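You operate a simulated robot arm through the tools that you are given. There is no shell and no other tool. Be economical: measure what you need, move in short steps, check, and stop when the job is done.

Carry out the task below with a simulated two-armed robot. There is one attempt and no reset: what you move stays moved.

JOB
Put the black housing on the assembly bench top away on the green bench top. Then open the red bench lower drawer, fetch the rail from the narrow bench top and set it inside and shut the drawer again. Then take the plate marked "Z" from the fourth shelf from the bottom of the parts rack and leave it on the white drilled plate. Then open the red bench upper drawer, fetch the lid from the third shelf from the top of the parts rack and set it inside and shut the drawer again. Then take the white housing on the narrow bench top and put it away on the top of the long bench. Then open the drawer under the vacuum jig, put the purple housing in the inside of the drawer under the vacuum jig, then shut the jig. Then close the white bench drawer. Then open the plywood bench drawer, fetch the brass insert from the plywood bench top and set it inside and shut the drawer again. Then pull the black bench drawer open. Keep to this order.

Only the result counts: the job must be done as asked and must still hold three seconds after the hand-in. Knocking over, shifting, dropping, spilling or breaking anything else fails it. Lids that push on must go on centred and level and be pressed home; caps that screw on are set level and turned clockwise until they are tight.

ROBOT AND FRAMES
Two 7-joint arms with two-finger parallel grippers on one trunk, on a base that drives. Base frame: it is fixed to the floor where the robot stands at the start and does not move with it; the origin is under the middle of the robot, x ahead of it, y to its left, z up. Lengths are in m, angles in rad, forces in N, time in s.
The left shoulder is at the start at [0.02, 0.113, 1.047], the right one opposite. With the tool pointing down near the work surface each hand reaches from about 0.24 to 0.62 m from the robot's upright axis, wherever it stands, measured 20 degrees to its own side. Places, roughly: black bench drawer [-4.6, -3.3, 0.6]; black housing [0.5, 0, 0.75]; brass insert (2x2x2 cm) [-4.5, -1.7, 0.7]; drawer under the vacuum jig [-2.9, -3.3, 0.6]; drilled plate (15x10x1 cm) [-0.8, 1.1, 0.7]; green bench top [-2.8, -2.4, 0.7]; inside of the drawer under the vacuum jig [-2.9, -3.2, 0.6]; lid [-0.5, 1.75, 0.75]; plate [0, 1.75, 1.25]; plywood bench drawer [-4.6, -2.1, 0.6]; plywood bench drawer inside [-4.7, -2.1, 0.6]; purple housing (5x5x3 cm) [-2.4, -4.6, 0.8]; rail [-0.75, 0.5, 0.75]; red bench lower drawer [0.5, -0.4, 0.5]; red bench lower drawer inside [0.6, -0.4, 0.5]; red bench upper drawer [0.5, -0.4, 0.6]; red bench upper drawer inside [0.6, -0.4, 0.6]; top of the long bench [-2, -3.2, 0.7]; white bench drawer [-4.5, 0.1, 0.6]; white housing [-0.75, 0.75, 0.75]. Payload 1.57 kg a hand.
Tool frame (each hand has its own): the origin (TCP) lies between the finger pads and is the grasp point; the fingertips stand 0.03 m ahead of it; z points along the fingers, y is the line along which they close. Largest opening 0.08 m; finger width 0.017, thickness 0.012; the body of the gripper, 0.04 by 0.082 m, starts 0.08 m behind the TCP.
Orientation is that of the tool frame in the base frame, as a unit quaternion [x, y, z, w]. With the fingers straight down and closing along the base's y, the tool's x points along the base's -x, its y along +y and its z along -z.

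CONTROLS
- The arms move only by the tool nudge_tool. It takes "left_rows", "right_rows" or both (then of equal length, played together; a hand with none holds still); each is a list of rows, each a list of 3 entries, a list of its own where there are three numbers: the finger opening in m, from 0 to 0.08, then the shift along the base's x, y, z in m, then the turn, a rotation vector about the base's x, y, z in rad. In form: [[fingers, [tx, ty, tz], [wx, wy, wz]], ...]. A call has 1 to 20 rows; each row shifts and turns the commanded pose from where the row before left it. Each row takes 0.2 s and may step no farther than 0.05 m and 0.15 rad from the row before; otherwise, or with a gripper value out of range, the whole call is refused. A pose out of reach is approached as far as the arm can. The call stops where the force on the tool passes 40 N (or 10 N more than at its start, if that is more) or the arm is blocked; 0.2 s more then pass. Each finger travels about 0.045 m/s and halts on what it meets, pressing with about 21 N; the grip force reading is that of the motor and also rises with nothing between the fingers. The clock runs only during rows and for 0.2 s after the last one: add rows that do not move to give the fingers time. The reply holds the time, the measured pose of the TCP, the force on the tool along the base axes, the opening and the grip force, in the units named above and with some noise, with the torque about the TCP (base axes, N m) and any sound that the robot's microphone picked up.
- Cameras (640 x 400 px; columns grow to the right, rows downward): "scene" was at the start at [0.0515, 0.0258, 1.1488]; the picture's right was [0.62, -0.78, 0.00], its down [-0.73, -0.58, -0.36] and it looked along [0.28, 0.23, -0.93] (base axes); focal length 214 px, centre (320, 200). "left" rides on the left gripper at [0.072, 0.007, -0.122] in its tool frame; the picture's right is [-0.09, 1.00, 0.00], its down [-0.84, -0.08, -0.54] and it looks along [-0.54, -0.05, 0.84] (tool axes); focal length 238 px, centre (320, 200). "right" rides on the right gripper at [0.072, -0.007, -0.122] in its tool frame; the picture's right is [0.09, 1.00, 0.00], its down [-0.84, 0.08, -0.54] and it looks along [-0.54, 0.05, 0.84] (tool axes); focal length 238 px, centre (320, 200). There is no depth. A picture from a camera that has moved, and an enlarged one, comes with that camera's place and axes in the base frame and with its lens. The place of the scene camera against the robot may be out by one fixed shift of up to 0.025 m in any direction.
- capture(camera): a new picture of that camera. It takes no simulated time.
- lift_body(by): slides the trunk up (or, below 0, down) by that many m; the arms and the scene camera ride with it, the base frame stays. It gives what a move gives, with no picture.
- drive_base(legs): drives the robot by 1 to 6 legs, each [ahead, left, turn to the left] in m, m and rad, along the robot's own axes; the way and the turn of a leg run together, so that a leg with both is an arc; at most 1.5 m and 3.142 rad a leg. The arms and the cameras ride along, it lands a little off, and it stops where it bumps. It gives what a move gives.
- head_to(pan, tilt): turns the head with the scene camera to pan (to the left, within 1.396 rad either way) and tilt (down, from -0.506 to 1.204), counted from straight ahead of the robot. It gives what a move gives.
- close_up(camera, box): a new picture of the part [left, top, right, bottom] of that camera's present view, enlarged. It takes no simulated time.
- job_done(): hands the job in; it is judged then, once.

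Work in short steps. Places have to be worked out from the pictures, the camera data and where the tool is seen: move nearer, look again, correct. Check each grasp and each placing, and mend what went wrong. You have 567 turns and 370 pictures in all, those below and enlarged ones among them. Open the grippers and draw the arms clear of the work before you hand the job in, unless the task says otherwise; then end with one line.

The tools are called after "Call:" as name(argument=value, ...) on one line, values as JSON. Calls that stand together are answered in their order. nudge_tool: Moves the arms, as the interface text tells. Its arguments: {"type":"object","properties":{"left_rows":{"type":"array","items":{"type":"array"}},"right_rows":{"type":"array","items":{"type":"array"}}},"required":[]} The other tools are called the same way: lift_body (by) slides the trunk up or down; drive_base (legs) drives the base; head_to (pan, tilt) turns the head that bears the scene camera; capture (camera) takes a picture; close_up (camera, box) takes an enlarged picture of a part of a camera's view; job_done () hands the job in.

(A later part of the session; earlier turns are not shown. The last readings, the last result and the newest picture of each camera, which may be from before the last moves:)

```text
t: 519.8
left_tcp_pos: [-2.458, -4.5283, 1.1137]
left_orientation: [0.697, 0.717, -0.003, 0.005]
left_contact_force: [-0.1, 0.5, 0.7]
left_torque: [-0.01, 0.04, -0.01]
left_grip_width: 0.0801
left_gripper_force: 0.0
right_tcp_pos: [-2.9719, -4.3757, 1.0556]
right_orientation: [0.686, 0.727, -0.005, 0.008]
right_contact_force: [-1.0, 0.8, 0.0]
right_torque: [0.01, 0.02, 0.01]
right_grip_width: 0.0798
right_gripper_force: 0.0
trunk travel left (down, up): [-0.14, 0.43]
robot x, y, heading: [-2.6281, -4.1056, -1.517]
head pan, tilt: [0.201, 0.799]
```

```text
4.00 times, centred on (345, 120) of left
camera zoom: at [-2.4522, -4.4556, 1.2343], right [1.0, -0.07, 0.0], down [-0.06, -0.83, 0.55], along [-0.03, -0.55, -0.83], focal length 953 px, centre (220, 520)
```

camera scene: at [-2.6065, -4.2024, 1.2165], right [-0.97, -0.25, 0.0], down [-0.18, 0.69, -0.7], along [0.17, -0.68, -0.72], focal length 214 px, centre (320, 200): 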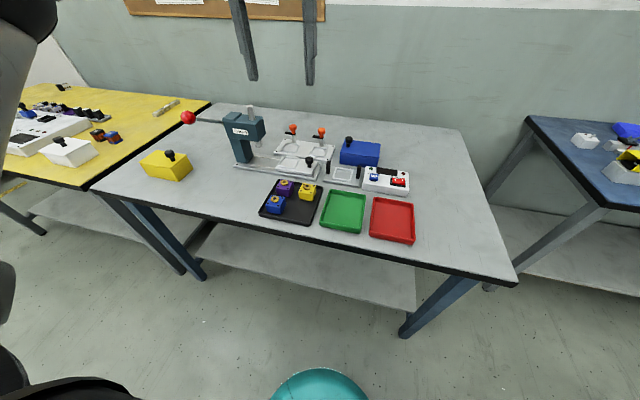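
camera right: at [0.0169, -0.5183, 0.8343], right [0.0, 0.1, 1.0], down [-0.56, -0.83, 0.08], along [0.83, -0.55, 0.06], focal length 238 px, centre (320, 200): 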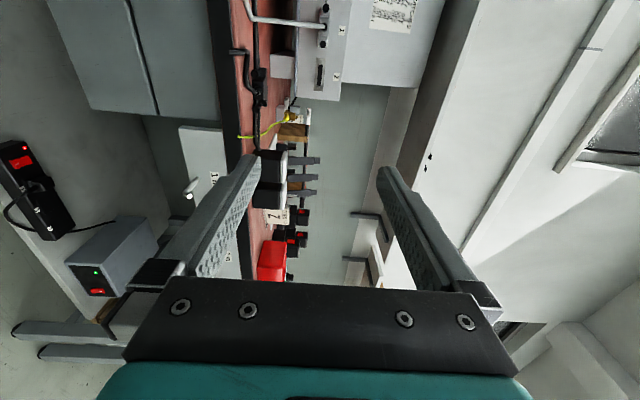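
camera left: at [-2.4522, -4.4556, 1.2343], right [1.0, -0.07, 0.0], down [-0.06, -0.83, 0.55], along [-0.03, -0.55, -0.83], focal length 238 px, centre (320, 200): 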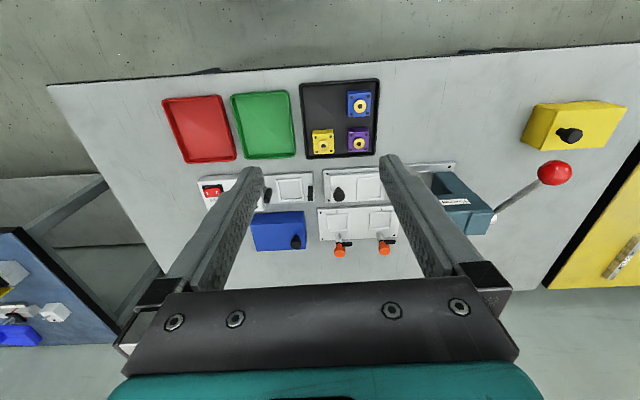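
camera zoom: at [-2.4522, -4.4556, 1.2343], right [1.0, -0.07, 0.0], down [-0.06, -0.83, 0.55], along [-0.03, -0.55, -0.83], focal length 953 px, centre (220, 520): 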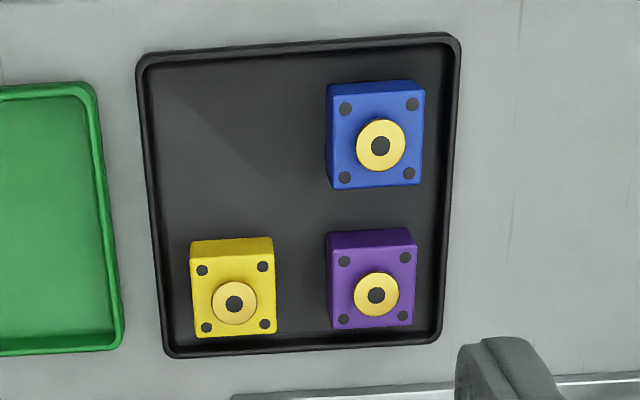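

Purple housing centre ≈(-2.388, -4.616), top z≈0.795, aligned with x. I'll move above it with the fingers opened 6.6 cm and look closer.

Call:
nudge_tool(left_rows=[[0.066, [0.018, -0.022, -0.04], [0, 0, -0.014]], [0.066, [0.018, -0.022, -0.04], [0, 0, -0.014]], [0.066, [0.017, -0.022, -0.04], [0, 0, 0]], [0.066, [0.017, -0.022, -0.04], [0, 0, 0]], [0.066, [0, 0, -0.045], [0, 0, 0]], [0.066, [0, 0, -0.025], [0, 0, 0]], [0.066, [0, 0, 0], [0, 0, 0]]])

Call:
capture(camera="left")

```text
t: 521.4
left_tcp_pos: [-2.3879, -4.6174, 0.8832]
left_orientation: [0.707, 0.707, -0.003, 0.006]
left_contact_force: [-0.3, 0.4, 0.3]
left_torque: [-0.01, -0.01, -0.01]
left_grip_width: 0.0662
left_gripper_force: 0.1
right_tcp_pos: [-2.9724, -4.3759, 1.0554]
right_orientation: [0.686, 0.727, -0.006, 0.007]
right_contact_force: [-0.6, 0.2, -0.5]
right_torque: [0.03, -0.02, -0.03]
right_grip_width: 0.0798
right_gripper_force: 0.1
trunk travel left (down, up): [-0.14, 0.43]
robot x, y, heading: [-2.6267, -4.1058, -1.517]
head pan, tilt: [0.201, 0.799]
```

```text
181 pictures are left
camera left: at [-2.3813, -4.5438, 1.0031], right [1.0, -0.09, 0.0], down [-0.08, -0.83, 0.55], along [-0.05, -0.55, -0.83], focal length 238 px, centre (320, 200)
```

left: 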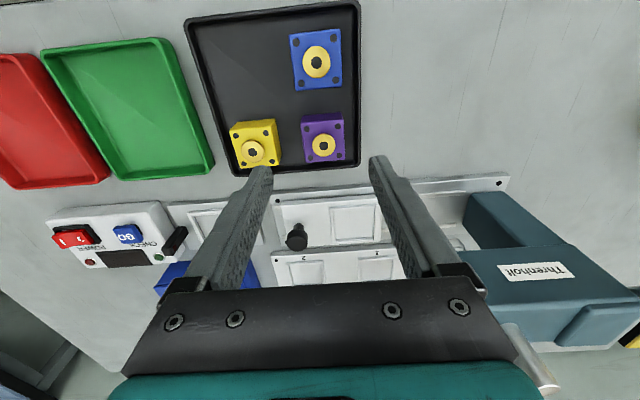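

Centred within 3 mm. Descending to z≈0.825 and looking at the rim clearance.

Call:
nudge_tool(left_rows=[[0.066, [0.003, -0.003, -0.03], [0, 0, 0]], [0.066, [0, 0, -0.028], [0, 0, 0]], [0.066, [0, 0, 0], [0, 0, 0]]])

Call:
capture(camera="left")

```text
t: 522.2
left_tcp_pos: [-2.383, -4.6201, 0.8245]
left_orientation: [0.708, 0.706, -0.004, 0.006]
left_contact_force: [0.7, 0.9, 0.0]
left_torque: [0.0, -0.01, -0.01]
left_grip_width: 0.066
left_gripper_force: 0.0
right_tcp_pos: [-2.9711, -4.3762, 1.0559]
right_orientation: [0.686, 0.728, -0.006, 0.007]
right_contact_force: [-0.3, 0.6, -0.4]
right_torque: [-0.01, -0.01, -0.02]
right_grip_width: 0.0801
right_gripper_force: 0.0
trunk travel left (down, up): [-0.14, 0.43]
robot x, y, heading: [-2.6279, -4.1052, -1.521]
head pan, tilt: [0.201, 0.799]
```

```text
180 pictures are left
camera left: at [-2.3772, -4.5461, 0.9449], right [1.0, -0.09, 0.0], down [-0.08, -0.83, 0.55], along [-0.05, -0.55, -0.83], focal length 238 px, centre (320, 200)
```

left: 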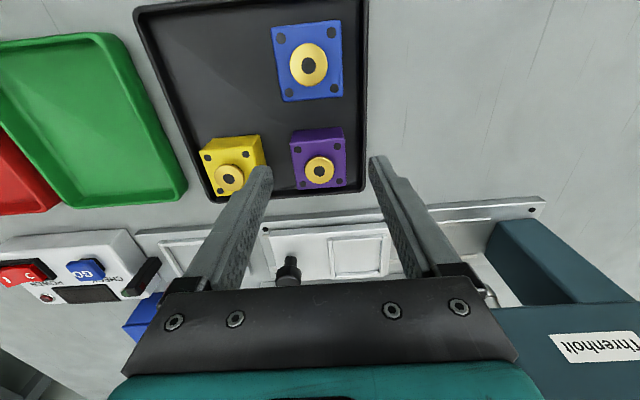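

The gap to the yellow housing is only ~17 mm, so I'll narrow the opening to 4.7 cm at this height and check the alignment.

Call:
nudge_tool(left_rows=[[0.047, [0, 0, 0], [0, 0, 0]], [0.047, [0, 0, 0], [0, 0, 0]], [0.047, [0, 0, 0], [0, 0, 0]]])

Call:
close_up(camera="left", box=[240, 110, 400, 210])

```text
t: 523.0
left_tcp_pos: [-2.3835, -4.6196, 0.8255]
left_orientation: [0.708, 0.706, -0.003, 0.006]
left_contact_force: [-0.2, 0.6, 0.1]
left_torque: [0.0, 0.02, -0.01]
left_grip_width: 0.047
left_gripper_force: 0.1
right_tcp_pos: [-2.971, -4.3761, 1.0561]
right_orientation: [0.686, 0.727, -0.006, 0.008]
right_contact_force: [0.1, -0.8, 0.4]
right_torque: [-0.04, 0.03, -0.01]
right_grip_width: 0.08
right_gripper_force: 0.1
trunk travel left (down, up): [-0.14, 0.43]
robot x, y, heading: [-2.6235, -4.1027, -1.517]
head pan, tilt: [0.201, 0.799]
```

```text
4.00 times, centred on (320, 160) of left
camera zoom: at [-2.3772, -4.5461, 0.9451], right [1.0, -0.09, 0.0], down [-0.08, -0.83, 0.55], along [-0.05, -0.55, -0.83], focal length 953 px, centre (320, 360)
```

zoom: 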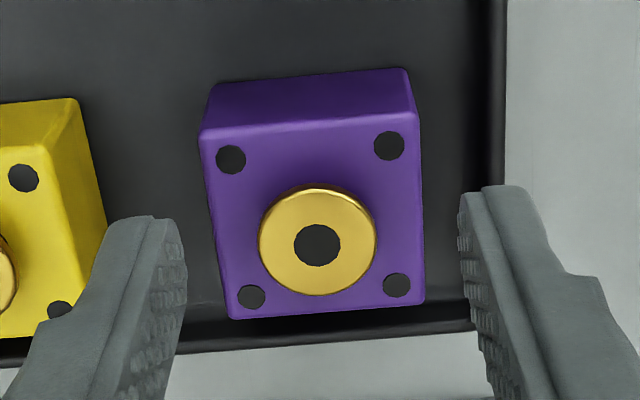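

Both fingertips clear the purple and yellow housings. I'll descend in small steps, watching for the tray rim.

Call:
nudge_tool(left_rows=[[0.046, [0, 0, -0.008], [0, 0, 0]], [0.046, [0, 0, -0.008], [0, 0, 0]], [0.046, [0, 0, -0.005], [0, 0, 0]], [0.046, [0, 0, 0], [0, 0, 0]]])

Call:
close_up(camera="left", box=[240, 110, 400, 210])

```text
t: 524.0
left_tcp_pos: [-2.3837, -4.6204, 0.8038]
left_orientation: [0.707, 0.707, -0.004, 0.005]
left_contact_force: [-1.0, 0.4, 0.0]
left_torque: [-0.02, -0.02, -0.02]
left_grip_width: 0.046
left_gripper_force: 0.0
right_tcp_pos: [-2.9717, -4.3764, 1.0559]
right_orientation: [0.686, 0.727, -0.006, 0.007]
right_contact_force: [0.0, 0.5, -0.3]
right_torque: [0.01, 0.03, -0.02]
right_grip_width: 0.0801
right_gripper_force: 0.1
trunk travel left (down, up): [-0.14, 0.43]
robot x, y, heading: [-2.6234, -4.1063, -1.517]
head pan, tilt: [0.201, 0.799]
```

```text
4.00 times, centred on (320, 160) of left
camera zoom: at [-2.3779, -4.5472, 0.9248], right [1.0, -0.09, 0.0], down [-0.08, -0.83, 0.55], along [-0.05, -0.55, -0.83], focal length 953 px, centre (320, 360)
```

zoom: 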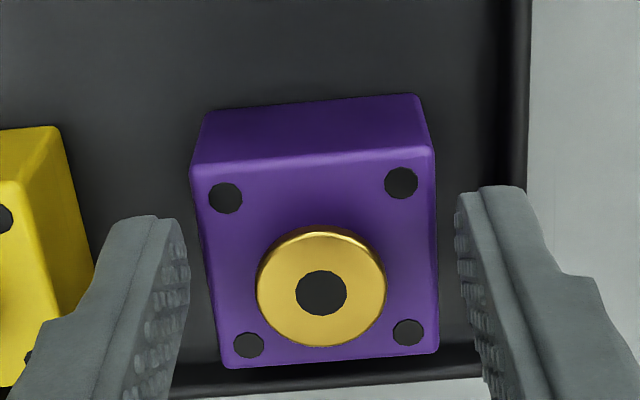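

Tips overlap the housing by about 14 mm already. I'll go 5 mm lower and close.

Call:
nudge_tool(left_rows=[[0.046, [0, 0, -0.005], [0, 0, 0]], [0.046, [0, 0, 0], [0, 0, 0]], [0.025, [0, 0, 0], [0, 0, 0]], [0.025, [0, 0, 0], [0, 0, 0]], [0.025, [0, 0, 0], [0, 0, 0]]])

Call:
capture(camera="left")

```text
t: 525.2
left_tcp_pos: [-2.3844, -4.6206, 0.799]
left_orientation: [0.708, 0.706, -0.004, 0.006]
left_contact_force: [-0.3, -0.5, 0.0]
left_torque: [-0.06, 0.0, 0.01]
left_grip_width: 0.0414
left_gripper_force: 20.7
right_tcp_pos: [-2.9723, -4.376, 1.0562]
right_orientation: [0.686, 0.727, -0.005, 0.007]
right_contact_force: [0.0, -0.4, -0.3]
right_torque: [0.0, 0.01, -0.01]
right_grip_width: 0.0801
right_gripper_force: 0.1
trunk travel left (down, up): [-0.14, 0.43]
robot x, y, heading: [-2.6225, -4.105, -1.52]
head pan, tilt: [0.201, 0.799]
```

```text
177 pictures are left
camera left: at [-2.3773, -4.5467, 0.9197], right [1.0, -0.09, 0.0], down [-0.08, -0.83, 0.55], along [-0.05, -0.55, -0.83], focal length 238 px, centre (320, 200)
```

left: 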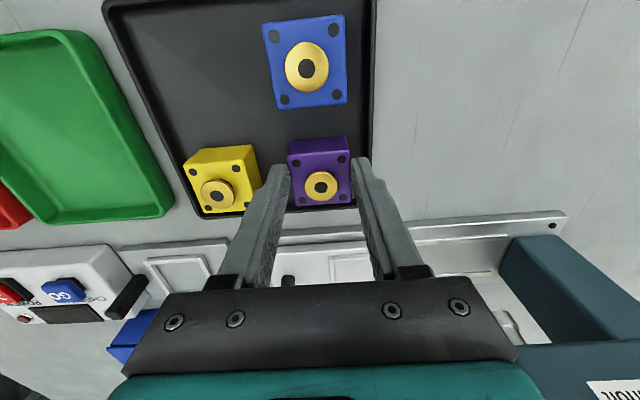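

Gripped at 4.1 cm. Lift straight up and check.

Call:
nudge_tool(left_rows=[[0.025, [0, 0, 0.02], [0, 0, 0]], [0.025, [0, 0, 0.04], [0, 0, 0]], [0.025, [0, 0, 0.05], [0, 0, 0]], [0.025, [0, 0, 0.05], [0, 0, 0]], [0.025, [0, 0, 0.05], [0, 0, 0]], [0.025, [-0.02, 0.03, 0.03], [0, 0, 0]], [0.025, [-0.02, 0.03, 0.03], [0, 0, 0]], [0.025, [-0.02, 0.03, 0.02], [0, 0, 0]]])

Call:
capture(camera="left")

```text
t: 527.0
left_tcp_pos: [-2.4468, -4.5309, 1.0883]
left_orientation: [0.708, 0.706, -0.003, 0.005]
left_contact_force: [0.9, 0.3, -1.1]
left_torque: [-0.01, 0.04, 0.02]
left_grip_width: 0.0414
left_gripper_force: 21.4
right_tcp_pos: [-2.9722, -4.3756, 1.0555]
right_orientation: [0.687, 0.726, -0.005, 0.007]
right_contact_force: [1.0, -0.3, -0.4]
right_torque: [0.0, -0.03, 0.01]
right_grip_width: 0.0797
right_gripper_force: 0.0
trunk travel left (down, up): [-0.14, 0.43]
robot x, y, heading: [-2.6248, -4.1057, -1.518]
head pan, tilt: [0.201, 0.799]
```

```text
176 pictures are left
camera left: at [-2.4392, -4.4577, 1.2085], right [1.0, -0.09, 0.0], down [-0.08, -0.83, 0.55], along [-0.05, -0.55, -0.83], focal length 238 px, centre (320, 200)
```

left: 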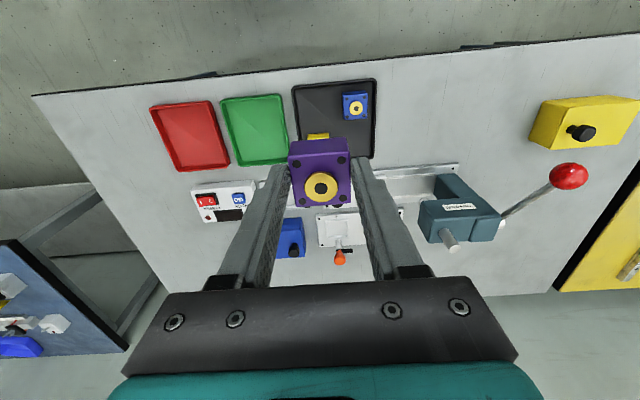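

Held firmly. Now turn back north to face the open drawer.

Call:
drive_base(legs=[[0, 0, 1.55], [0, 0, 1.54]])

Call:
head_to(pan=0.2, tilt=0.85)

Call:
capture(camera="scene")

Call:
capture(camera="left")

```text
t: 534.9
left_tcp_pos: [-2.7812, -3.6699, 1.0877]
left_orientation: [-0.687, 0.727, 0.006, 0.003]
left_contact_force: [-0.3, 0.4, -1.5]
left_torque: [-0.01, -0.01, -0.03]
left_grip_width: 0.0413
left_gripper_force: 21.0
right_tcp_pos: [-2.2637, -3.8552, 1.0554]
right_orientation: [0.708, -0.706, -0.007, -0.006]
right_contact_force: [0.1, 0.1, -1.1]
right_torque: [0.03, 0.0, 0.03]
right_grip_width: 0.0803
right_gripper_force: 0.1
trunk travel left (down, up): [-0.14, 0.43]
robot x, y, heading: [-2.6242, -4.1088, 1.564]
head pan, tilt: [0.201, 0.799]
```

```text
t: 535.5
left_tcp_pos: [-2.7807, -3.6702, 1.0871]
left_orientation: [-0.686, 0.727, 0.005, 0.004]
left_contact_force: [0.5, 0.4, 0.0]
left_torque: [0.0, 0.01, 0.04]
left_grip_width: 0.0414
left_gripper_force: 21.1
right_tcp_pos: [-2.2627, -3.855, 1.0564]
right_orientation: [0.707, -0.707, -0.006, -0.006]
right_contact_force: [0.4, -0.6, -0.2]
right_torque: [0.0, -0.01, -0.05]
right_grip_width: 0.0799
right_gripper_force: 0.1
trunk travel left (down, up): [-0.14, 0.43]
robot x, y, heading: [-2.6266, -4.1059, 1.569]
head pan, tilt: [0.201, 0.85]
```

```text
175 pictures are left
camera scene: at [-2.6425, -4.0276, 1.2125], right [0.98, 0.2, 0.0], down [0.15, -0.74, -0.66], along [-0.13, 0.65, -0.75], focal length 214 px, centre (320, 200)
```

scene: 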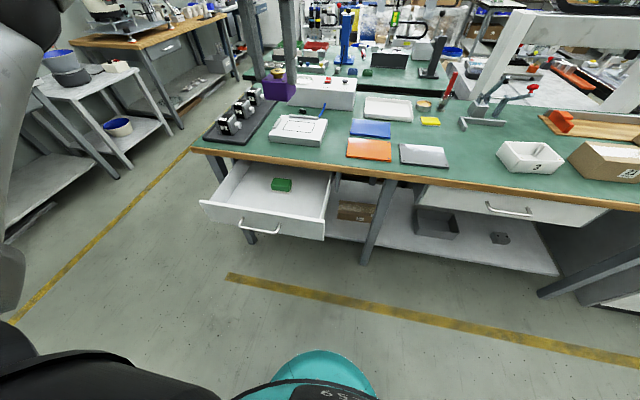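

```text
174 pictures are left
camera left: at [-2.7913, -3.7428, 1.2082], right [-0.99, 0.15, 0.0], down [0.13, 0.82, 0.55], along [0.08, 0.55, -0.83], focal length 238 px, centre (320, 200)
```

left: 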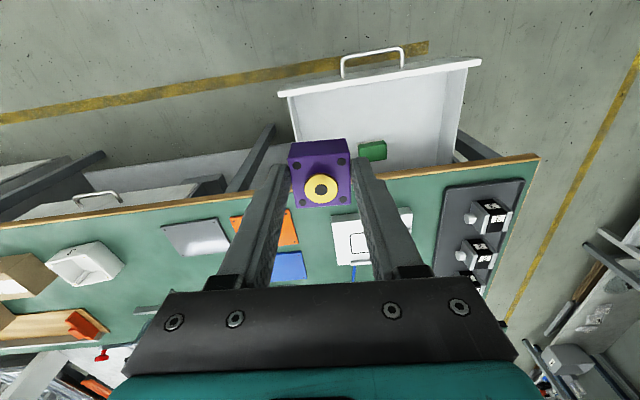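

The drawer is free right of the green box. I'll move over (-2.80, -3.57) and descend to z≈0.72.

Call:
nudge_tool(left_rows=[[0.025, [-0.005, 0.025, -0.03], [0, 0, -0.03]], [0.025, [-0.005, 0.025, -0.04], [0, 0, -0.02]], [0.025, [-0.005, 0.025, -0.04], [0, 0, 0]], [0.025, [-0.004, 0.025, -0.04], [0, 0, 0]], [0.025, [0, 0, -0.05], [0, 0, 0]], [0.025, [0, 0, -0.05], [0, 0, 0]], [0.025, [0, 0, -0.05], [0, 0, 0]], [0.025, [0, 0, -0.05], [0, 0, 0]], [0.025, [0, 0, 0], [0, 0, 0]]])

Call:
capture(camera="left")

Call:
capture(camera="scene")

```text
t: 537.5
left_tcp_pos: [-2.7995, -3.5703, 0.7366]
left_orientation: [-0.668, 0.744, 0.006, 0.003]
left_contact_force: [0.2, 0.8, -1.2]
left_torque: [0.0, 0.0, 0.0]
left_grip_width: 0.0416
left_gripper_force: 21.0
right_tcp_pos: [-2.2627, -3.8551, 1.0556]
right_orientation: [0.708, -0.706, -0.006, -0.005]
right_contact_force: [-0.6, -0.5, -0.1]
right_torque: [0.01, 0.01, -0.04]
right_grip_width: 0.08
right_gripper_force: 0.1
trunk travel left (down, up): [-0.14, 0.43]
robot x, y, heading: [-2.6295, -4.108, 1.57]
head pan, tilt: [0.201, 0.85]
```

```text
173 pictures are left
camera left: at [-2.8139, -3.6421, 0.8583], right [-0.98, 0.2, 0.0], down [0.17, 0.82, 0.55], along [0.11, 0.54, -0.83], focal length 238 px, centre (320, 200)
```

left: 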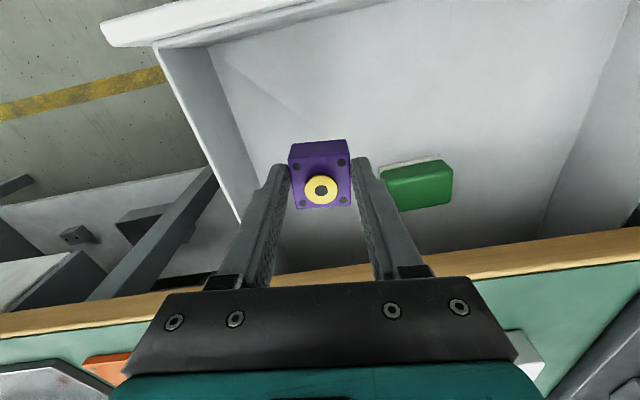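

```text
172 pictures are left
camera scene: at [-2.6425, -4.0275, 1.2125], right [0.98, 0.2, 0.0], down [0.15, -0.74, -0.66], along [-0.13, 0.65, -0.75], focal length 214 px, centre (320, 200)
```

scene: 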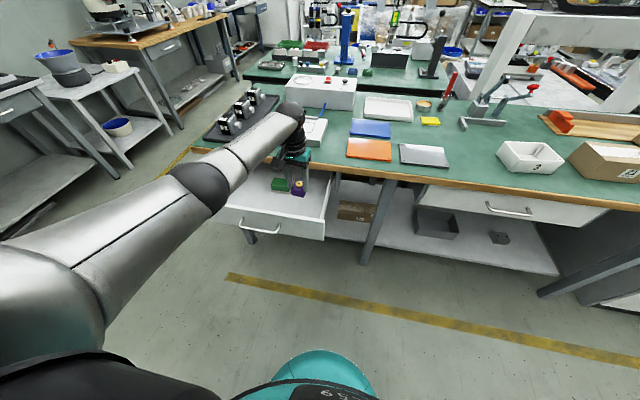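

Clear. I'll shift 1 cm away from the green box and lower to the floor in steps.

Call:
nudge_tool(left_rows=[[0.025, [0.01, -0.005, -0.03], [0, 0, 0]], [0.025, [0, 0, -0.025], [0, 0, 0]], [0.025, [0, 0, -0.008], [0, 0, 0]], [0.025, [0, 0, 0], [0, 0, 0]]])

Call:
nudge_tool(left_rows=[[0.025, [0, 0, -0.004], [0, 0, 0]], [0.025, [0, 0, -0.004], [0, 0, 0]], [0.025, [0, 0, 0], [0, 0, 0]]])

```text
t: 538.5
left_tcp_pos: [-2.7895, -3.5737, 0.675]
left_orientation: [-0.668, 0.744, 0.005, 0.004]
left_contact_force: [0.3, 0.6, -1.0]
left_torque: [-0.04, -0.03, 0.0]
left_grip_width: 0.0416
left_gripper_force: 21.3
right_tcp_pos: [-2.2626, -3.8552, 1.0568]
right_orientation: [0.707, -0.707, -0.006, -0.005]
right_contact_force: [-0.2, 0.3, 0.2]
right_torque: [-0.02, -0.04, -0.01]
right_grip_width: 0.0802
right_gripper_force: 0.0
trunk travel left (down, up): [-0.14, 0.43]
robot x, y, heading: [-2.6279, -4.1087, 1.568]
head pan, tilt: [0.201, 0.85]
```

```text
t: 539.3
left_tcp_pos: [-2.7896, -3.5748, 0.668]
left_orientation: [-0.668, 0.744, 0.006, 0.003]
left_contact_force: [-0.6, -0.5, -1.0]
left_torque: [-0.04, -0.01, -0.01]
left_grip_width: 0.0414
left_gripper_force: 21.4
right_tcp_pos: [-2.2633, -3.8547, 1.0553]
right_orientation: [0.708, -0.706, -0.006, -0.006]
right_contact_force: [-0.3, -0.1, 0.5]
right_torque: [-0.04, 0.0, -0.01]
right_grip_width: 0.0799
right_gripper_force: 0.1
trunk travel left (down, up): [-0.14, 0.43]
robot x, y, heading: [-2.6265, -4.1068, 1.569]
head pan, tilt: [0.201, 0.85]
```

Call:
nudge_tool(left_rows=[[0.025, [0, 0, -0.004], [0, 0, 0]], [0.025, [0, 0, -0.004], [0, 0, 0]], [0.025, [0, 0, 0], [0, 0, 0]]])

Call:
capture(camera="left")

```text
t: 540.1
left_tcp_pos: [-2.7893, -3.5736, 0.6609]
left_orientation: [-0.668, 0.744, 0.008, 0.006]
left_contact_force: [-4.8, 1.7, 17.0]
left_torque: [0.11, -0.06, 0.03]
left_grip_width: 0.0419
left_gripper_force: 21.3
right_tcp_pos: [-2.2641, -3.8557, 1.0563]
right_orientation: [0.708, -0.707, -0.007, -0.005]
right_contact_force: [-0.6, -0.7, -0.3]
right_torque: [0.01, 0.0, 0.03]
right_grip_width: 0.08
right_gripper_force: 0.0
trunk travel left (down, up): [-0.14, 0.43]
robot x, y, heading: [-2.6253, -4.1069, 1.567]
head pan, tilt: [0.201, 0.85]
```

```text
171 pictures are left
camera left: at [-2.8041, -3.6465, 0.781], right [-0.98, 0.2, 0.01], down [0.17, 0.81, 0.56], along [0.11, 0.55, -0.83], focal length 238 px, centre (320, 200)
```

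left: 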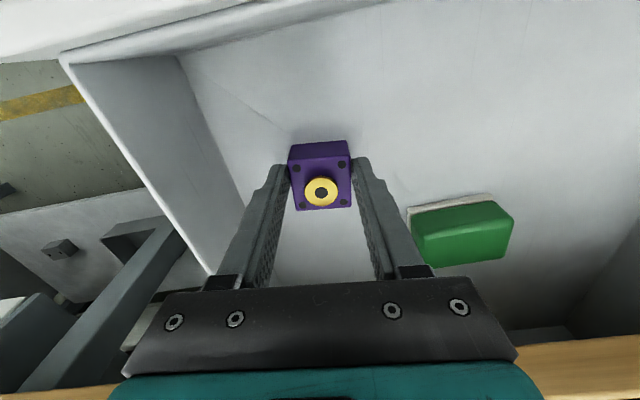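

On the floor. Open and rise.

Call:
nudge_tool(left_rows=[[0.06, [0, 0, 0.001], [0, 0, 0]], [0.06, [0, 0, 0], [0, 0, 0]], [0.06, [0, 0, 0], [0, 0, 0]], [0.06, [0, 0, 0.03], [0, 0, 0]], [0.06, [0, 0, 0.05], [0, 0, 0]], [0.06, [0, 0, 0.05], [0, 0, 0]], [0.06, [0, 0, 0.05], [0, 0, 0]], [0.06, [0, -0.02, 0.045], [0, 0, 0]], [0.06, [0, -0.03, 0.04], [0, 0, 0]]])

Call:
capture(camera="left")

```text
t: 542.1
left_tcp_pos: [-2.7892, -3.6267, 0.9248]
left_orientation: [-0.669, 0.744, 0.006, 0.004]
left_contact_force: [-0.1, -0.5, 0.4]
left_torque: [0.03, 0.02, -0.01]
left_grip_width: 0.0598
left_gripper_force: 0.1
right_tcp_pos: [-2.2635, -3.8544, 1.0562]
right_orientation: [0.708, -0.706, -0.008, -0.006]
right_contact_force: [-0.6, -0.1, -0.7]
right_torque: [-0.01, 0.0, -0.01]
right_grip_width: 0.0802
right_gripper_force: 0.0
trunk travel left (down, up): [-0.14, 0.43]
robot x, y, heading: [-2.6277, -4.1049, 1.564]
head pan, tilt: [0.201, 0.85]
```

```text
170 pictures are left
camera left: at [-2.8029, -3.6992, 1.0449], right [-0.98, 0.2, 0.01], down [0.17, 0.82, 0.55], along [0.1, 0.54, -0.83], focal length 238 px, centre (320, 200)
```

left: 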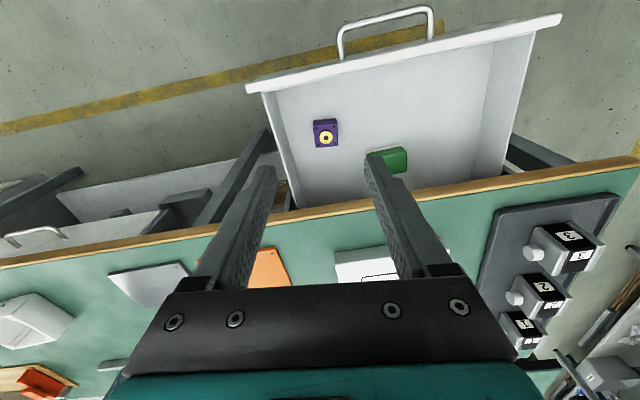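

The purple housing is in the drawer. Lower the trunk, pitch the closed fingers forward and set them before the drawer face right of the handle.

Call:
lift_body(by=-0.1)

Call:
nudge_tool(left_rows=[[0.0, [0.003, -0.02, 0], [0.135, 0, 0.02]], [0.0, [0.003, -0.02, 0], [0.135, 0, 0.02]], [0.0, [0.003, -0.02, 0], [0.135, 0, 0.02]], [0.0, [0.003, -0.02, 0], [0.135, 0, 0.02]], [0.0, [0.003, -0.02, 0], [0.135, 0, 0.02]], [0.0, [0.003, -0.02, 0], [0.135, 0, 0]], [0.0, [0, -0.02, 0], [0.135, 0, 0]], [0.0, [0, 0, -0.04], [0, 0, 0]], [0.0, [0, 0, -0.04], [0, 0, 0]], [0.0, [0, 0, -0.04], [0, 0, 0]], [0.0, [0, 0, -0.02], [0, 0, 0]], [0.0, [0, 0, 0], [0, 0, 0]]])

Call:
capture(camera="left")

Call:
capture(camera="scene")

```text
t: 543.5
left_tcp_pos: [-2.7889, -3.6256, 0.8249]
left_orientation: [-0.668, 0.744, 0.006, 0.003]
left_contact_force: [-0.6, 0.2, -0.4]
left_torque: [0.01, -0.01, -0.01]
left_grip_width: 0.06
left_gripper_force: 0.1
right_tcp_pos: [-2.2626, -3.8548, 0.9552]
right_orientation: [0.708, -0.707, -0.007, -0.005]
right_contact_force: [0.4, -0.4, 0.1]
right_torque: [0.02, 0.0, -0.04]
right_grip_width: 0.0798
right_gripper_force: 0.0
trunk travel left (down, up): [-0.04, 0.53]
robot x, y, heading: [-2.6257, -4.1055, 1.571]
head pan, tilt: [0.201, 0.85]
```

```text
t: 546.1
left_tcp_pos: [-2.753, -3.6979, 0.6733]
left_orientation: [0.629, -0.627, -0.339, -0.311]
left_contact_force: [-0.8, 0.3, 1.1]
left_torque: [-0.01, 0.01, 0.01]
left_grip_width: 0.0
left_gripper_force: 21.1
left hand out of reach, approached as far as the arm can: row 6, 7
right_tcp_pos: [-2.2639, -3.8541, 0.9549]
right_orientation: [0.707, -0.707, -0.007, -0.006]
right_contact_force: [0.0, 0.5, 0.7]
right_torque: [-0.03, 0.02, 0.02]
right_grip_width: 0.0801
right_gripper_force: 0.0
trunk travel left (down, up): [-0.04, 0.53]
robot x, y, heading: [-2.627, -4.1079, 1.571]
head pan, tilt: [0.201, 0.85]
```

```text
169 pictures are left
camera left: at [-2.7565, -3.8406, 0.6842], right [-0.99, 0.03, 0.11], down [0.11, 0.04, 0.99], along [0.03, 1.0, -0.05], focal length 238 px, centre (320, 200)
```

left: 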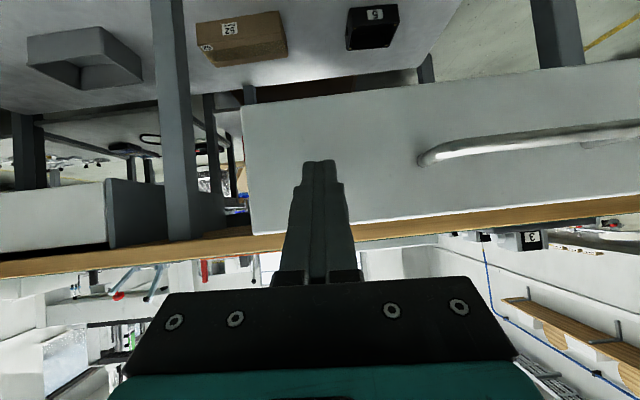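

```text
168 pictures are left
camera scene: at [-2.6424, -4.0277, 1.1125], right [0.98, 0.2, 0.0], down [0.15, -0.74, -0.66], along [-0.13, 0.65, -0.75], focal length 214 px, centre (320, 200)
```

scene: 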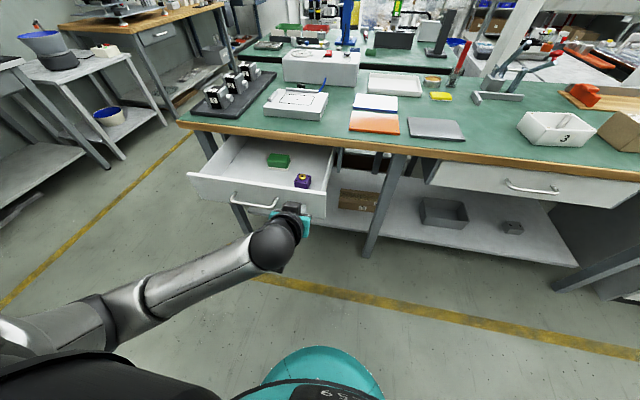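

The fingertips are against the drawer face. I'll push with the base 0.18 m, then finish with small steps.

Call:
drive_base(legs=[[0.17, 0, 0]])

Call:
nudge_tool(left_rows=[[0.0, [0, 0.01, 0], [0, 0, 0]], [0.0, [0, 0.01, 0], [0, 0, 0]], [0.0, [0, 0.005, 0], [0, 0, 0]], [0.0, [0, 0.004, 0], [0, 0, 0]], [0.0, [0, 0.004, 0], [0, 0, 0]], [0.0, [0, 0.004, 0], [0, 0, 0]], [0.0, [0, 0.004, 0], [0, 0, 0]], [0.0, [0, 0.004, 0], [0, 0, 0]], [0.0, [0, 0.004, 0], [0, 0, 0]]])

Call:
capture(camera="left")

Call:
capture(camera="scene")

```text
t: 547.5
left_tcp_pos: [-2.753, -3.5336, 0.673]
left_orientation: [0.628, -0.627, -0.338, -0.312]
left_contact_force: [0.0, -0.4, 0.1]
left_torque: [0.03, 0.01, 0.0]
left_grip_width: 0.0
left_gripper_force: 20.4
right_tcp_pos: [-2.2637, -3.6893, 0.9555]
right_orientation: [0.708, -0.706, -0.007, -0.005]
right_contact_force: [0.5, -0.3, -0.7]
right_torque: [-0.02, 0.03, 0.01]
right_grip_width: 0.0801
right_gripper_force: 0.0
trunk travel left (down, up): [-0.04, 0.53]
robot x, y, heading: [-2.621, -3.9419, 1.564]
head pan, tilt: [0.201, 0.85]
```

```text
t: 549.5
left_tcp_pos: [-2.752, -3.4849, 0.6746]
left_orientation: [0.629, -0.626, -0.34, -0.312]
left_contact_force: [-0.4, 0.2, -1.1]
left_torque: [-0.02, 0.06, -0.01]
left_grip_width: 0.0001
left_gripper_force: 20.6
right_tcp_pos: [-2.2627, -3.689, 0.9554]
right_orientation: [0.708, -0.706, -0.008, -0.006]
right_contact_force: [-0.4, 0.4, -0.2]
right_torque: [0.01, -0.03, 0.06]
right_grip_width: 0.0802
right_gripper_force: 0.1
trunk travel left (down, up): [-0.04, 0.53]
robot x, y, heading: [-2.6254, -3.9391, 1.564]
head pan, tilt: [0.201, 0.85]
```

```text
167 pictures are left
camera left: at [-2.756, -3.6263, 0.6854], right [-0.99, 0.03, 0.11], down [0.11, 0.04, 0.99], along [0.03, 1.0, -0.04], focal length 238 px, centre (320, 200)
```

left: 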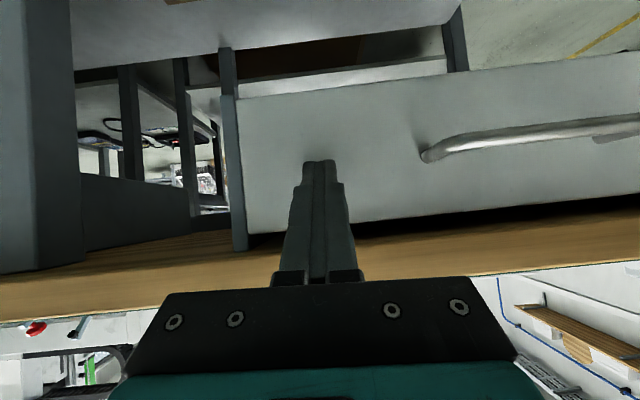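

```text
166 pictures are left
camera scene: at [-2.6419, -3.8625, 1.1125], right [0.98, 0.2, 0.0], down [0.15, -0.74, -0.66], along [-0.13, 0.65, -0.75], focal length 214 px, centre (320, 200)
```

scene: 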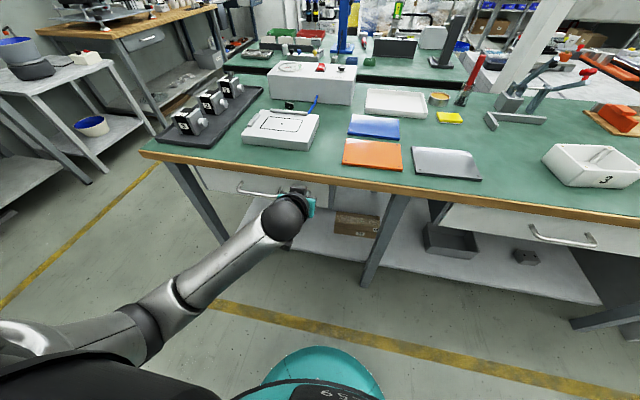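

Almost home but no stop felt yet; continuing in small steps until the force rises.

Call:
nudge_tool(left_rows=[[0.0, [0, 0.004, 0], [0, 0, 0]], [0.0, [0, 0.004, 0], [0, 0, 0]], [0.0, [0, 0.004, 0], [0, 0, 0]], [0.0, [0, 0.004, 0], [0, 0, 0]], [0.0, [0, 0.004, 0], [0, 0, 0]], [0.0, [0, 0.004, 0], [0, 0, 0]], [0.0, [0, 0.004, 0], [0, 0, 0]]])

Call:
capture(camera="left")

```text
t: 550.1
left_tcp_pos: [-2.7516, -3.4843, 0.6728]
left_orientation: [0.629, -0.628, -0.337, -0.31]
left_contact_force: [-1.9, -16.1, 6.8]
left_torque: [0.05, -0.02, -0.04]
left_grip_width: 0.0
left_gripper_force: 21.3
right_tcp_pos: [-2.2638, -3.6907, 0.9559]
right_orientation: [0.709, -0.706, -0.008, -0.005]
right_contact_force: [-0.3, -1.0, 0.2]
right_torque: [0.02, -0.04, -0.01]
right_grip_width: 0.0802
right_gripper_force: 0.2
trunk travel left (down, up): [-0.04, 0.53]
robot x, y, heading: [-2.622, -3.9409, 1.565]
head pan, tilt: [0.201, 0.85]
stopped in row 2 (left hand): the force on the tool passed its limit at 45 N (the readings are from after the stop); the commanded pose is now the measured one
```

```text
165 pictures are left
camera left: at [-2.7556, -3.6257, 0.6853], right [-0.99, 0.03, 0.11], down [0.11, 0.05, 0.99], along [0.03, 1.0, -0.05], focal length 238 px, centre (320, 200)
```

left: 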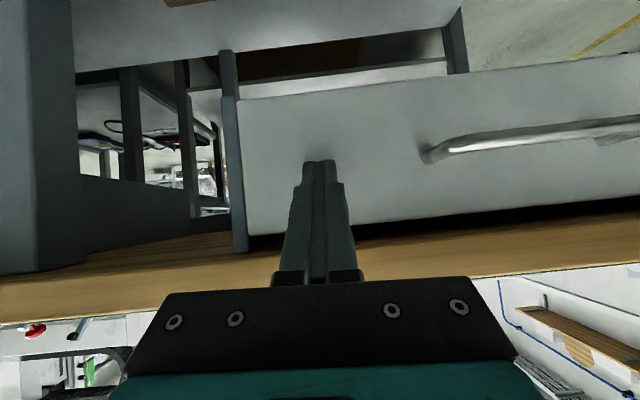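

Hard stop: the drawer is shut. Back off, raise and level the hand.

Call:
drive_base(legs=[[-0.12, 0, 0]])

Call:
nudge_tool(left_rows=[[0.0, [0, 0, 0.04], [-0.136, 0, 0]], [0.0, [0, 0, 0.04], [-0.136, 0, 0]], [0.04, [0, 0, 0.04], [-0.136, 0, 0]], [0.08, [0, 0, 0.04], [-0.136, 0, 0]], [0.08, [0, 0, 0.04], [-0.136, 0, 0]], [0.08, [0, 0, 0.04], [-0.136, 0, 0]], [0.08, [-0.01, 0, 0.04], [-0.136, 0, 0]], [0.08, [-0.02, 0, 0.03], [0, 0, 0]], [0.08, [-0.02, -0.02, 0.02], [0, 0, 0]]])

Call:
close_up(camera="scene", box=[120, 60, 380, 260])

```text
t: 551.3
left_tcp_pos: [-2.7524, -3.6024, 0.6709]
left_orientation: [0.63, -0.628, -0.337, -0.308]
left_contact_force: [-0.2, -1.1, 0.5]
left_torque: [-0.02, -0.02, -0.01]
left_grip_width: 0.0
left_gripper_force: 21.0
right_tcp_pos: [-2.2628, -3.8089, 0.9557]
right_orientation: [0.708, -0.706, -0.007, -0.005]
right_contact_force: [0.4, -0.3, -0.7]
right_torque: [0.01, 0.01, -0.01]
right_grip_width: 0.0802
right_gripper_force: 0.0
trunk travel left (down, up): [-0.04, 0.53]
robot x, y, heading: [-2.6233, -4.0604, 1.566]
head pan, tilt: [0.201, 0.85]
```

```text
t: 553.3
left_tcp_pos: [-2.8018, -3.6227, 1.0014]
left_orientation: [-0.702, 0.712, 0.011, -0.013]
left_contact_force: [0.0, 0.6, -0.9]
left_torque: [-0.01, 0.05, -0.02]
left_grip_width: 0.0799
left_gripper_force: 0.0
right_tcp_pos: [-2.2632, -3.8085, 0.9557]
right_orientation: [0.708, -0.707, -0.007, -0.006]
right_contact_force: [-0.5, -0.1, -0.5]
right_torque: [0.01, 0.01, -0.03]
right_grip_width: 0.0799
right_gripper_force: 0.1
trunk travel left (down, up): [-0.04, 0.53]
robot x, y, heading: [-2.6235, -4.0587, 1.561]
head pan, tilt: [0.201, 0.85]
```

```text
2.00 times, centred on (250, 160) of scene
camera zoom: at [-2.6424, -3.9828, 1.1125], right [0.98, 0.2, 0.0], down [0.15, -0.74, -0.66], along [-0.13, 0.65, -0.75], focal length 429 px, centre (460, 280)
```

zoom: 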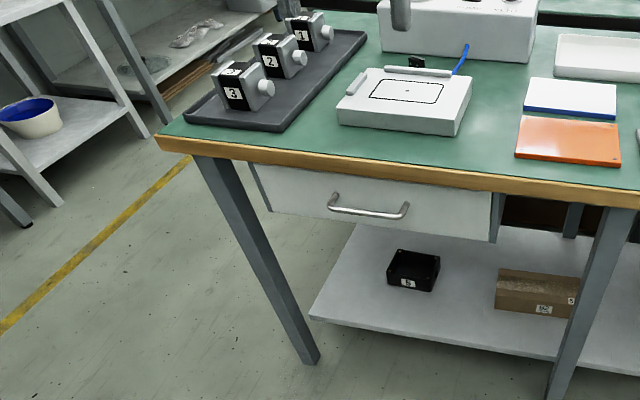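

Shut and undisturbed. Now to the white bench far to the north-west: turn to -x and drive west along the aisle.

Call:
drive_base(legs=[[0, 0, 1.58], [0.9, 0, 0]])

Call:
head_to(pan=-0.7, tilt=0.3)

Call:
capture(camera="scene")

```text
t: 561.7
left_tcp_pos: [-3.9546, -4.1759, 1.0016]
left_orientation: [0.999, -0.031, 0.001, 0.017]
left_contact_force: [0.1, 0.2, -0.3]
left_torque: [0.01, -0.06, 0.0]
left_grip_width: 0.08
left_gripper_force: 0.0
right_tcp_pos: [-3.7439, -3.6468, 0.9565]
right_orientation: [1.0, -0.022, -0.009, 0.0]
right_contact_force: [-0.2, 0.8, -0.6]
right_torque: [0.01, -0.01, 0.01]
right_grip_width: 0.08
right_gripper_force: 0.1
trunk travel left (down, up): [-0.04, 0.53]
robot x, y, heading: [-3.5115, -4.0243, 3.095]
head pan, tilt: [0.201, 0.85]
```

```text
t: 562.9
left_tcp_pos: [-3.9549, -4.1762, 1.0008]
left_orientation: [0.999, -0.031, 0.002, 0.018]
left_contact_force: [-0.2, -0.3, -0.6]
left_torque: [-0.01, 0.01, -0.01]
left_grip_width: 0.0801
left_gripper_force: 0.1
right_tcp_pos: [-3.7422, -3.646, 0.955]
right_orientation: [1.0, -0.022, -0.009, 0.001]
right_contact_force: [-0.1, -0.5, 1.0]
right_torque: [0.0, -0.02, 0.0]
right_grip_width: 0.0803
right_gripper_force: 0.0
trunk travel left (down, up): [-0.04, 0.53]
robot x, y, heading: [-3.5087, -4.0189, 3.095]
head pan, tilt: [-0.7, 0.3]
```

```text
163 pictures are left
camera scene: at [-3.5893, -3.9645, 1.1609], right [0.68, 0.73, 0.0], down [0.22, -0.2, -0.96], along [-0.7, 0.65, -0.3], focal length 214 px, centre (320, 200)
```

scene: 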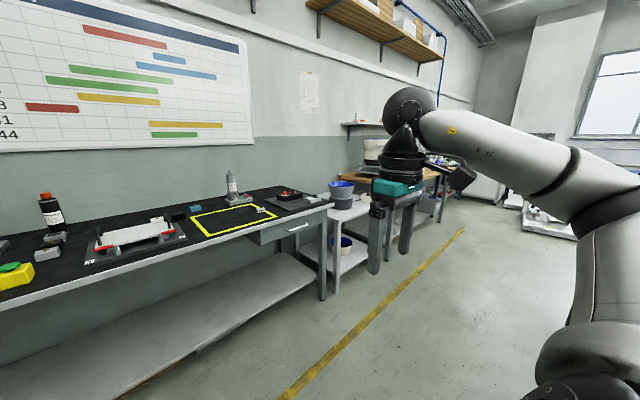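

I'll turn north and drive up the corridor at x≈-3.8, then look ahead.

Call:
drive_base(legs=[[0, 0, -1.525], [0.3, 0.28, 0], [1.4, 0, 0], [0.8, 0, 0]])

Call:
head_to(pan=0.3, tilt=0.4)

Call:
capture(camera="scene")

```text
t: 579.5
left_tcp_pos: [-3.9568, -1.1033, 1.0017]
left_orientation: [-0.699, 0.715, 0.011, -0.014]
left_contact_force: [-0.2, -0.8, 0.0]
left_torque: [0.01, -0.03, -0.02]
left_grip_width: 0.0799
left_gripper_force: 0.1
right_tcp_pos: [-3.4201, -1.2954, 0.9547]
right_orientation: [-0.705, 0.709, 0.007, 0.005]
right_contact_force: [0.7, 0.2, -0.6]
right_torque: [0.02, 0.0, 0.02]
right_grip_width: 0.08
right_gripper_force: 0.0
trunk travel left (down, up): [-0.04, 0.53]
robot x, y, heading: [-3.7787, -1.5425, 1.56]
head pan, tilt: [-0.7, 0.3]
```

```text
t: 580.8
left_tcp_pos: [-3.9555, -1.1044, 1.001]
left_orientation: [-0.699, 0.715, 0.011, -0.014]
left_contact_force: [-0.5, 0.9, 1.0]
left_torque: [0.03, -0.01, 0.06]
left_grip_width: 0.08
left_gripper_force: 0.1
right_tcp_pos: [-3.4194, -1.295, 0.9573]
right_orientation: [-0.705, 0.709, 0.006, 0.005]
right_contact_force: [0.2, 0.5, -0.2]
right_torque: [-0.02, 0.0, -0.01]
right_grip_width: 0.0799
right_gripper_force: 0.1
trunk travel left (down, up): [-0.04, 0.53]
robot x, y, heading: [-3.7856, -1.5426, 1.562]
head pan, tilt: [0.3, 0.4]
```

```text
162 pictures are left
camera scene: at [-3.8115, -1.4538, 1.1516], right [0.96, 0.29, 0.0], down [0.11, -0.37, -0.92], along [-0.26, 0.88, -0.39], focal length 214 px, centre (320, 200)
```

scene: 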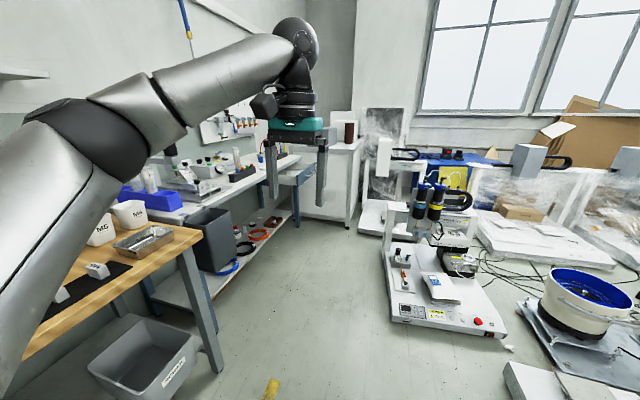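

Floor equipment narrows the way ahead. I'll enlarge the region of the white bench and its drawer.

Call:
close_up(camera="scene", box=[130, 90, 450, 310])

Call:
capture(camera="left")

```text
1.82 times, centred on (290, 200) of scene
camera zoom: at [-3.8115, -1.4538, 1.1516], right [0.96, 0.29, 0.0], down [0.11, -0.37, -0.92], along [-0.26, 0.88, -0.39], focal length 390 px, centre (374, 200)
```

zoom: 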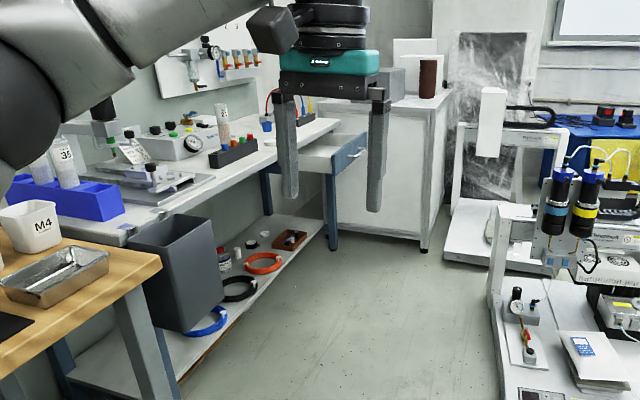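

```text
160 pictures are left
camera left: at [-3.96, -1.1757, 1.1227], right [-0.99, 0.11, 0.04], down [0.12, 0.84, 0.54], along [0.03, 0.54, -0.84], focal length 238 px, centre (320, 200)
```

left: 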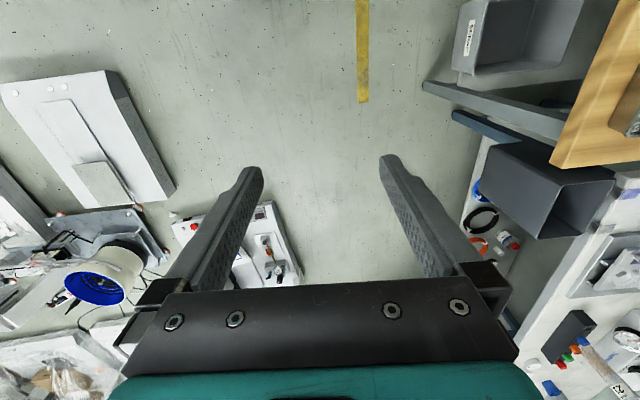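

The drawer sticks out at the bench's north end: front at about x -4.35, y 0.1. I'll raise the trunk for clearance, drive north along x≈-4.0 to y≈-0.45 and turn to face west.

Call:
lift_body(by=0.1)

Call:
drive_base(legs=[[0.3, 0.21, 0], [0.75, 0, 0], [0, 0, 1.58]])

Call:
head_to(pan=-0.6, tilt=0.7)

Call:
capture(camera="scene")

Call:
capture(camera="right")

```text
t: 582.1
left_tcp_pos: [-3.9559, -1.1046, 1.1003]
left_orientation: [-0.7, 0.714, 0.012, -0.014]
left_contact_force: [0.3, 1.1, -0.1]
left_torque: [0.01, 0.0, 0.01]
left_grip_width: 0.0802
left_gripper_force: 0.0
right_tcp_pos: [-3.4194, -1.2937, 1.0561]
right_orientation: [-0.705, 0.709, 0.006, 0.005]
right_contact_force: [0.6, -0.1, 0.0]
right_torque: [-0.03, 0.01, -0.02]
right_grip_width: 0.0802
right_gripper_force: 0.1
trunk travel left (down, up): [-0.14, 0.43]
robot x, y, heading: [-3.7834, -1.5463, 1.561]
head pan, tilt: [0.3, 0.4]
```

```text
t: 592.0
left_tcp_pos: [-4.415, -0.6717, 1.1007]
left_orientation: [1.0, -0.005, 0.002, 0.017]
left_contact_force: [-0.2, -0.7, 0.0]
left_torque: [-0.03, 0.03, -0.02]
left_grip_width: 0.0801
left_gripper_force: 0.0
right_tcp_pos: [-4.2324, -0.1318, 1.0561]
right_orientation: [1.0, 0.003, -0.009, 0.002]
right_contact_force: [-1.2, 0.0, 1.0]
right_torque: [0.0, 0.01, 0.0]
right_grip_width: 0.0799
right_gripper_force: 0.0
trunk travel left (down, up): [-0.14, 0.43]
robot x, y, heading: [-3.9778, -0.4932, -3.142]
head pan, tilt: [0.3, 0.4]
```

```text
t: 593.2
left_tcp_pos: [-4.4157, -0.6698, 1.1014]
left_orientation: [1.0, -0.005, 0.002, 0.018]
left_contact_force: [0.6, -0.1, 1.1]
left_torque: [0.0, 0.0, 0.0]
left_grip_width: 0.08
left_gripper_force: 0.0
right_tcp_pos: [-4.2318, -0.1322, 1.0552]
right_orientation: [1.0, 0.003, -0.009, 0.001]
right_contact_force: [0.2, -1.0, 0.5]
right_torque: [-0.03, -0.02, -0.03]
right_grip_width: 0.0801
right_gripper_force: 0.0
trunk travel left (down, up): [-0.14, 0.43]
robot x, y, heading: [-3.979, -0.4924, -3.139]
head pan, tilt: [-0.6, 0.7]
```

```text
159 pictures are left
camera scene: at [-4.0613, -0.4532, 1.2248], right [0.56, 0.83, 0.0], down [0.53, -0.36, -0.77], along [-0.63, 0.43, -0.64], focal length 214 px, centre (320, 200)
```

scene: 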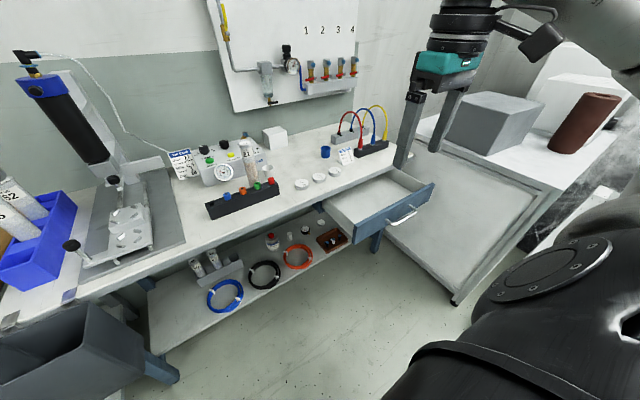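

```text
158 pictures are left
camera right: at [-4.1575, -0.1232, 1.1761], right [0.1, -0.99, 0.0], down [-0.83, -0.08, 0.56], along [-0.55, -0.06, -0.83], focal length 238 px, centre (320, 200)
```

right: 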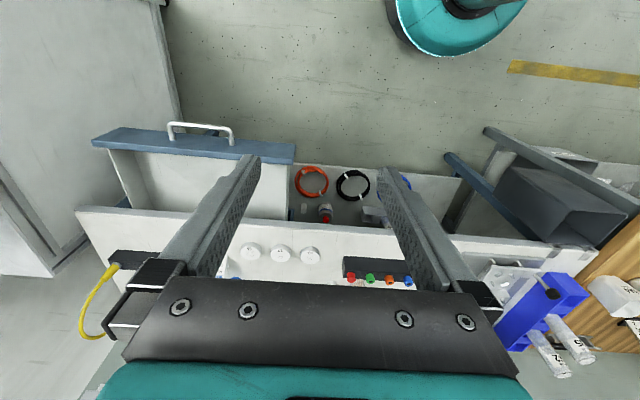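

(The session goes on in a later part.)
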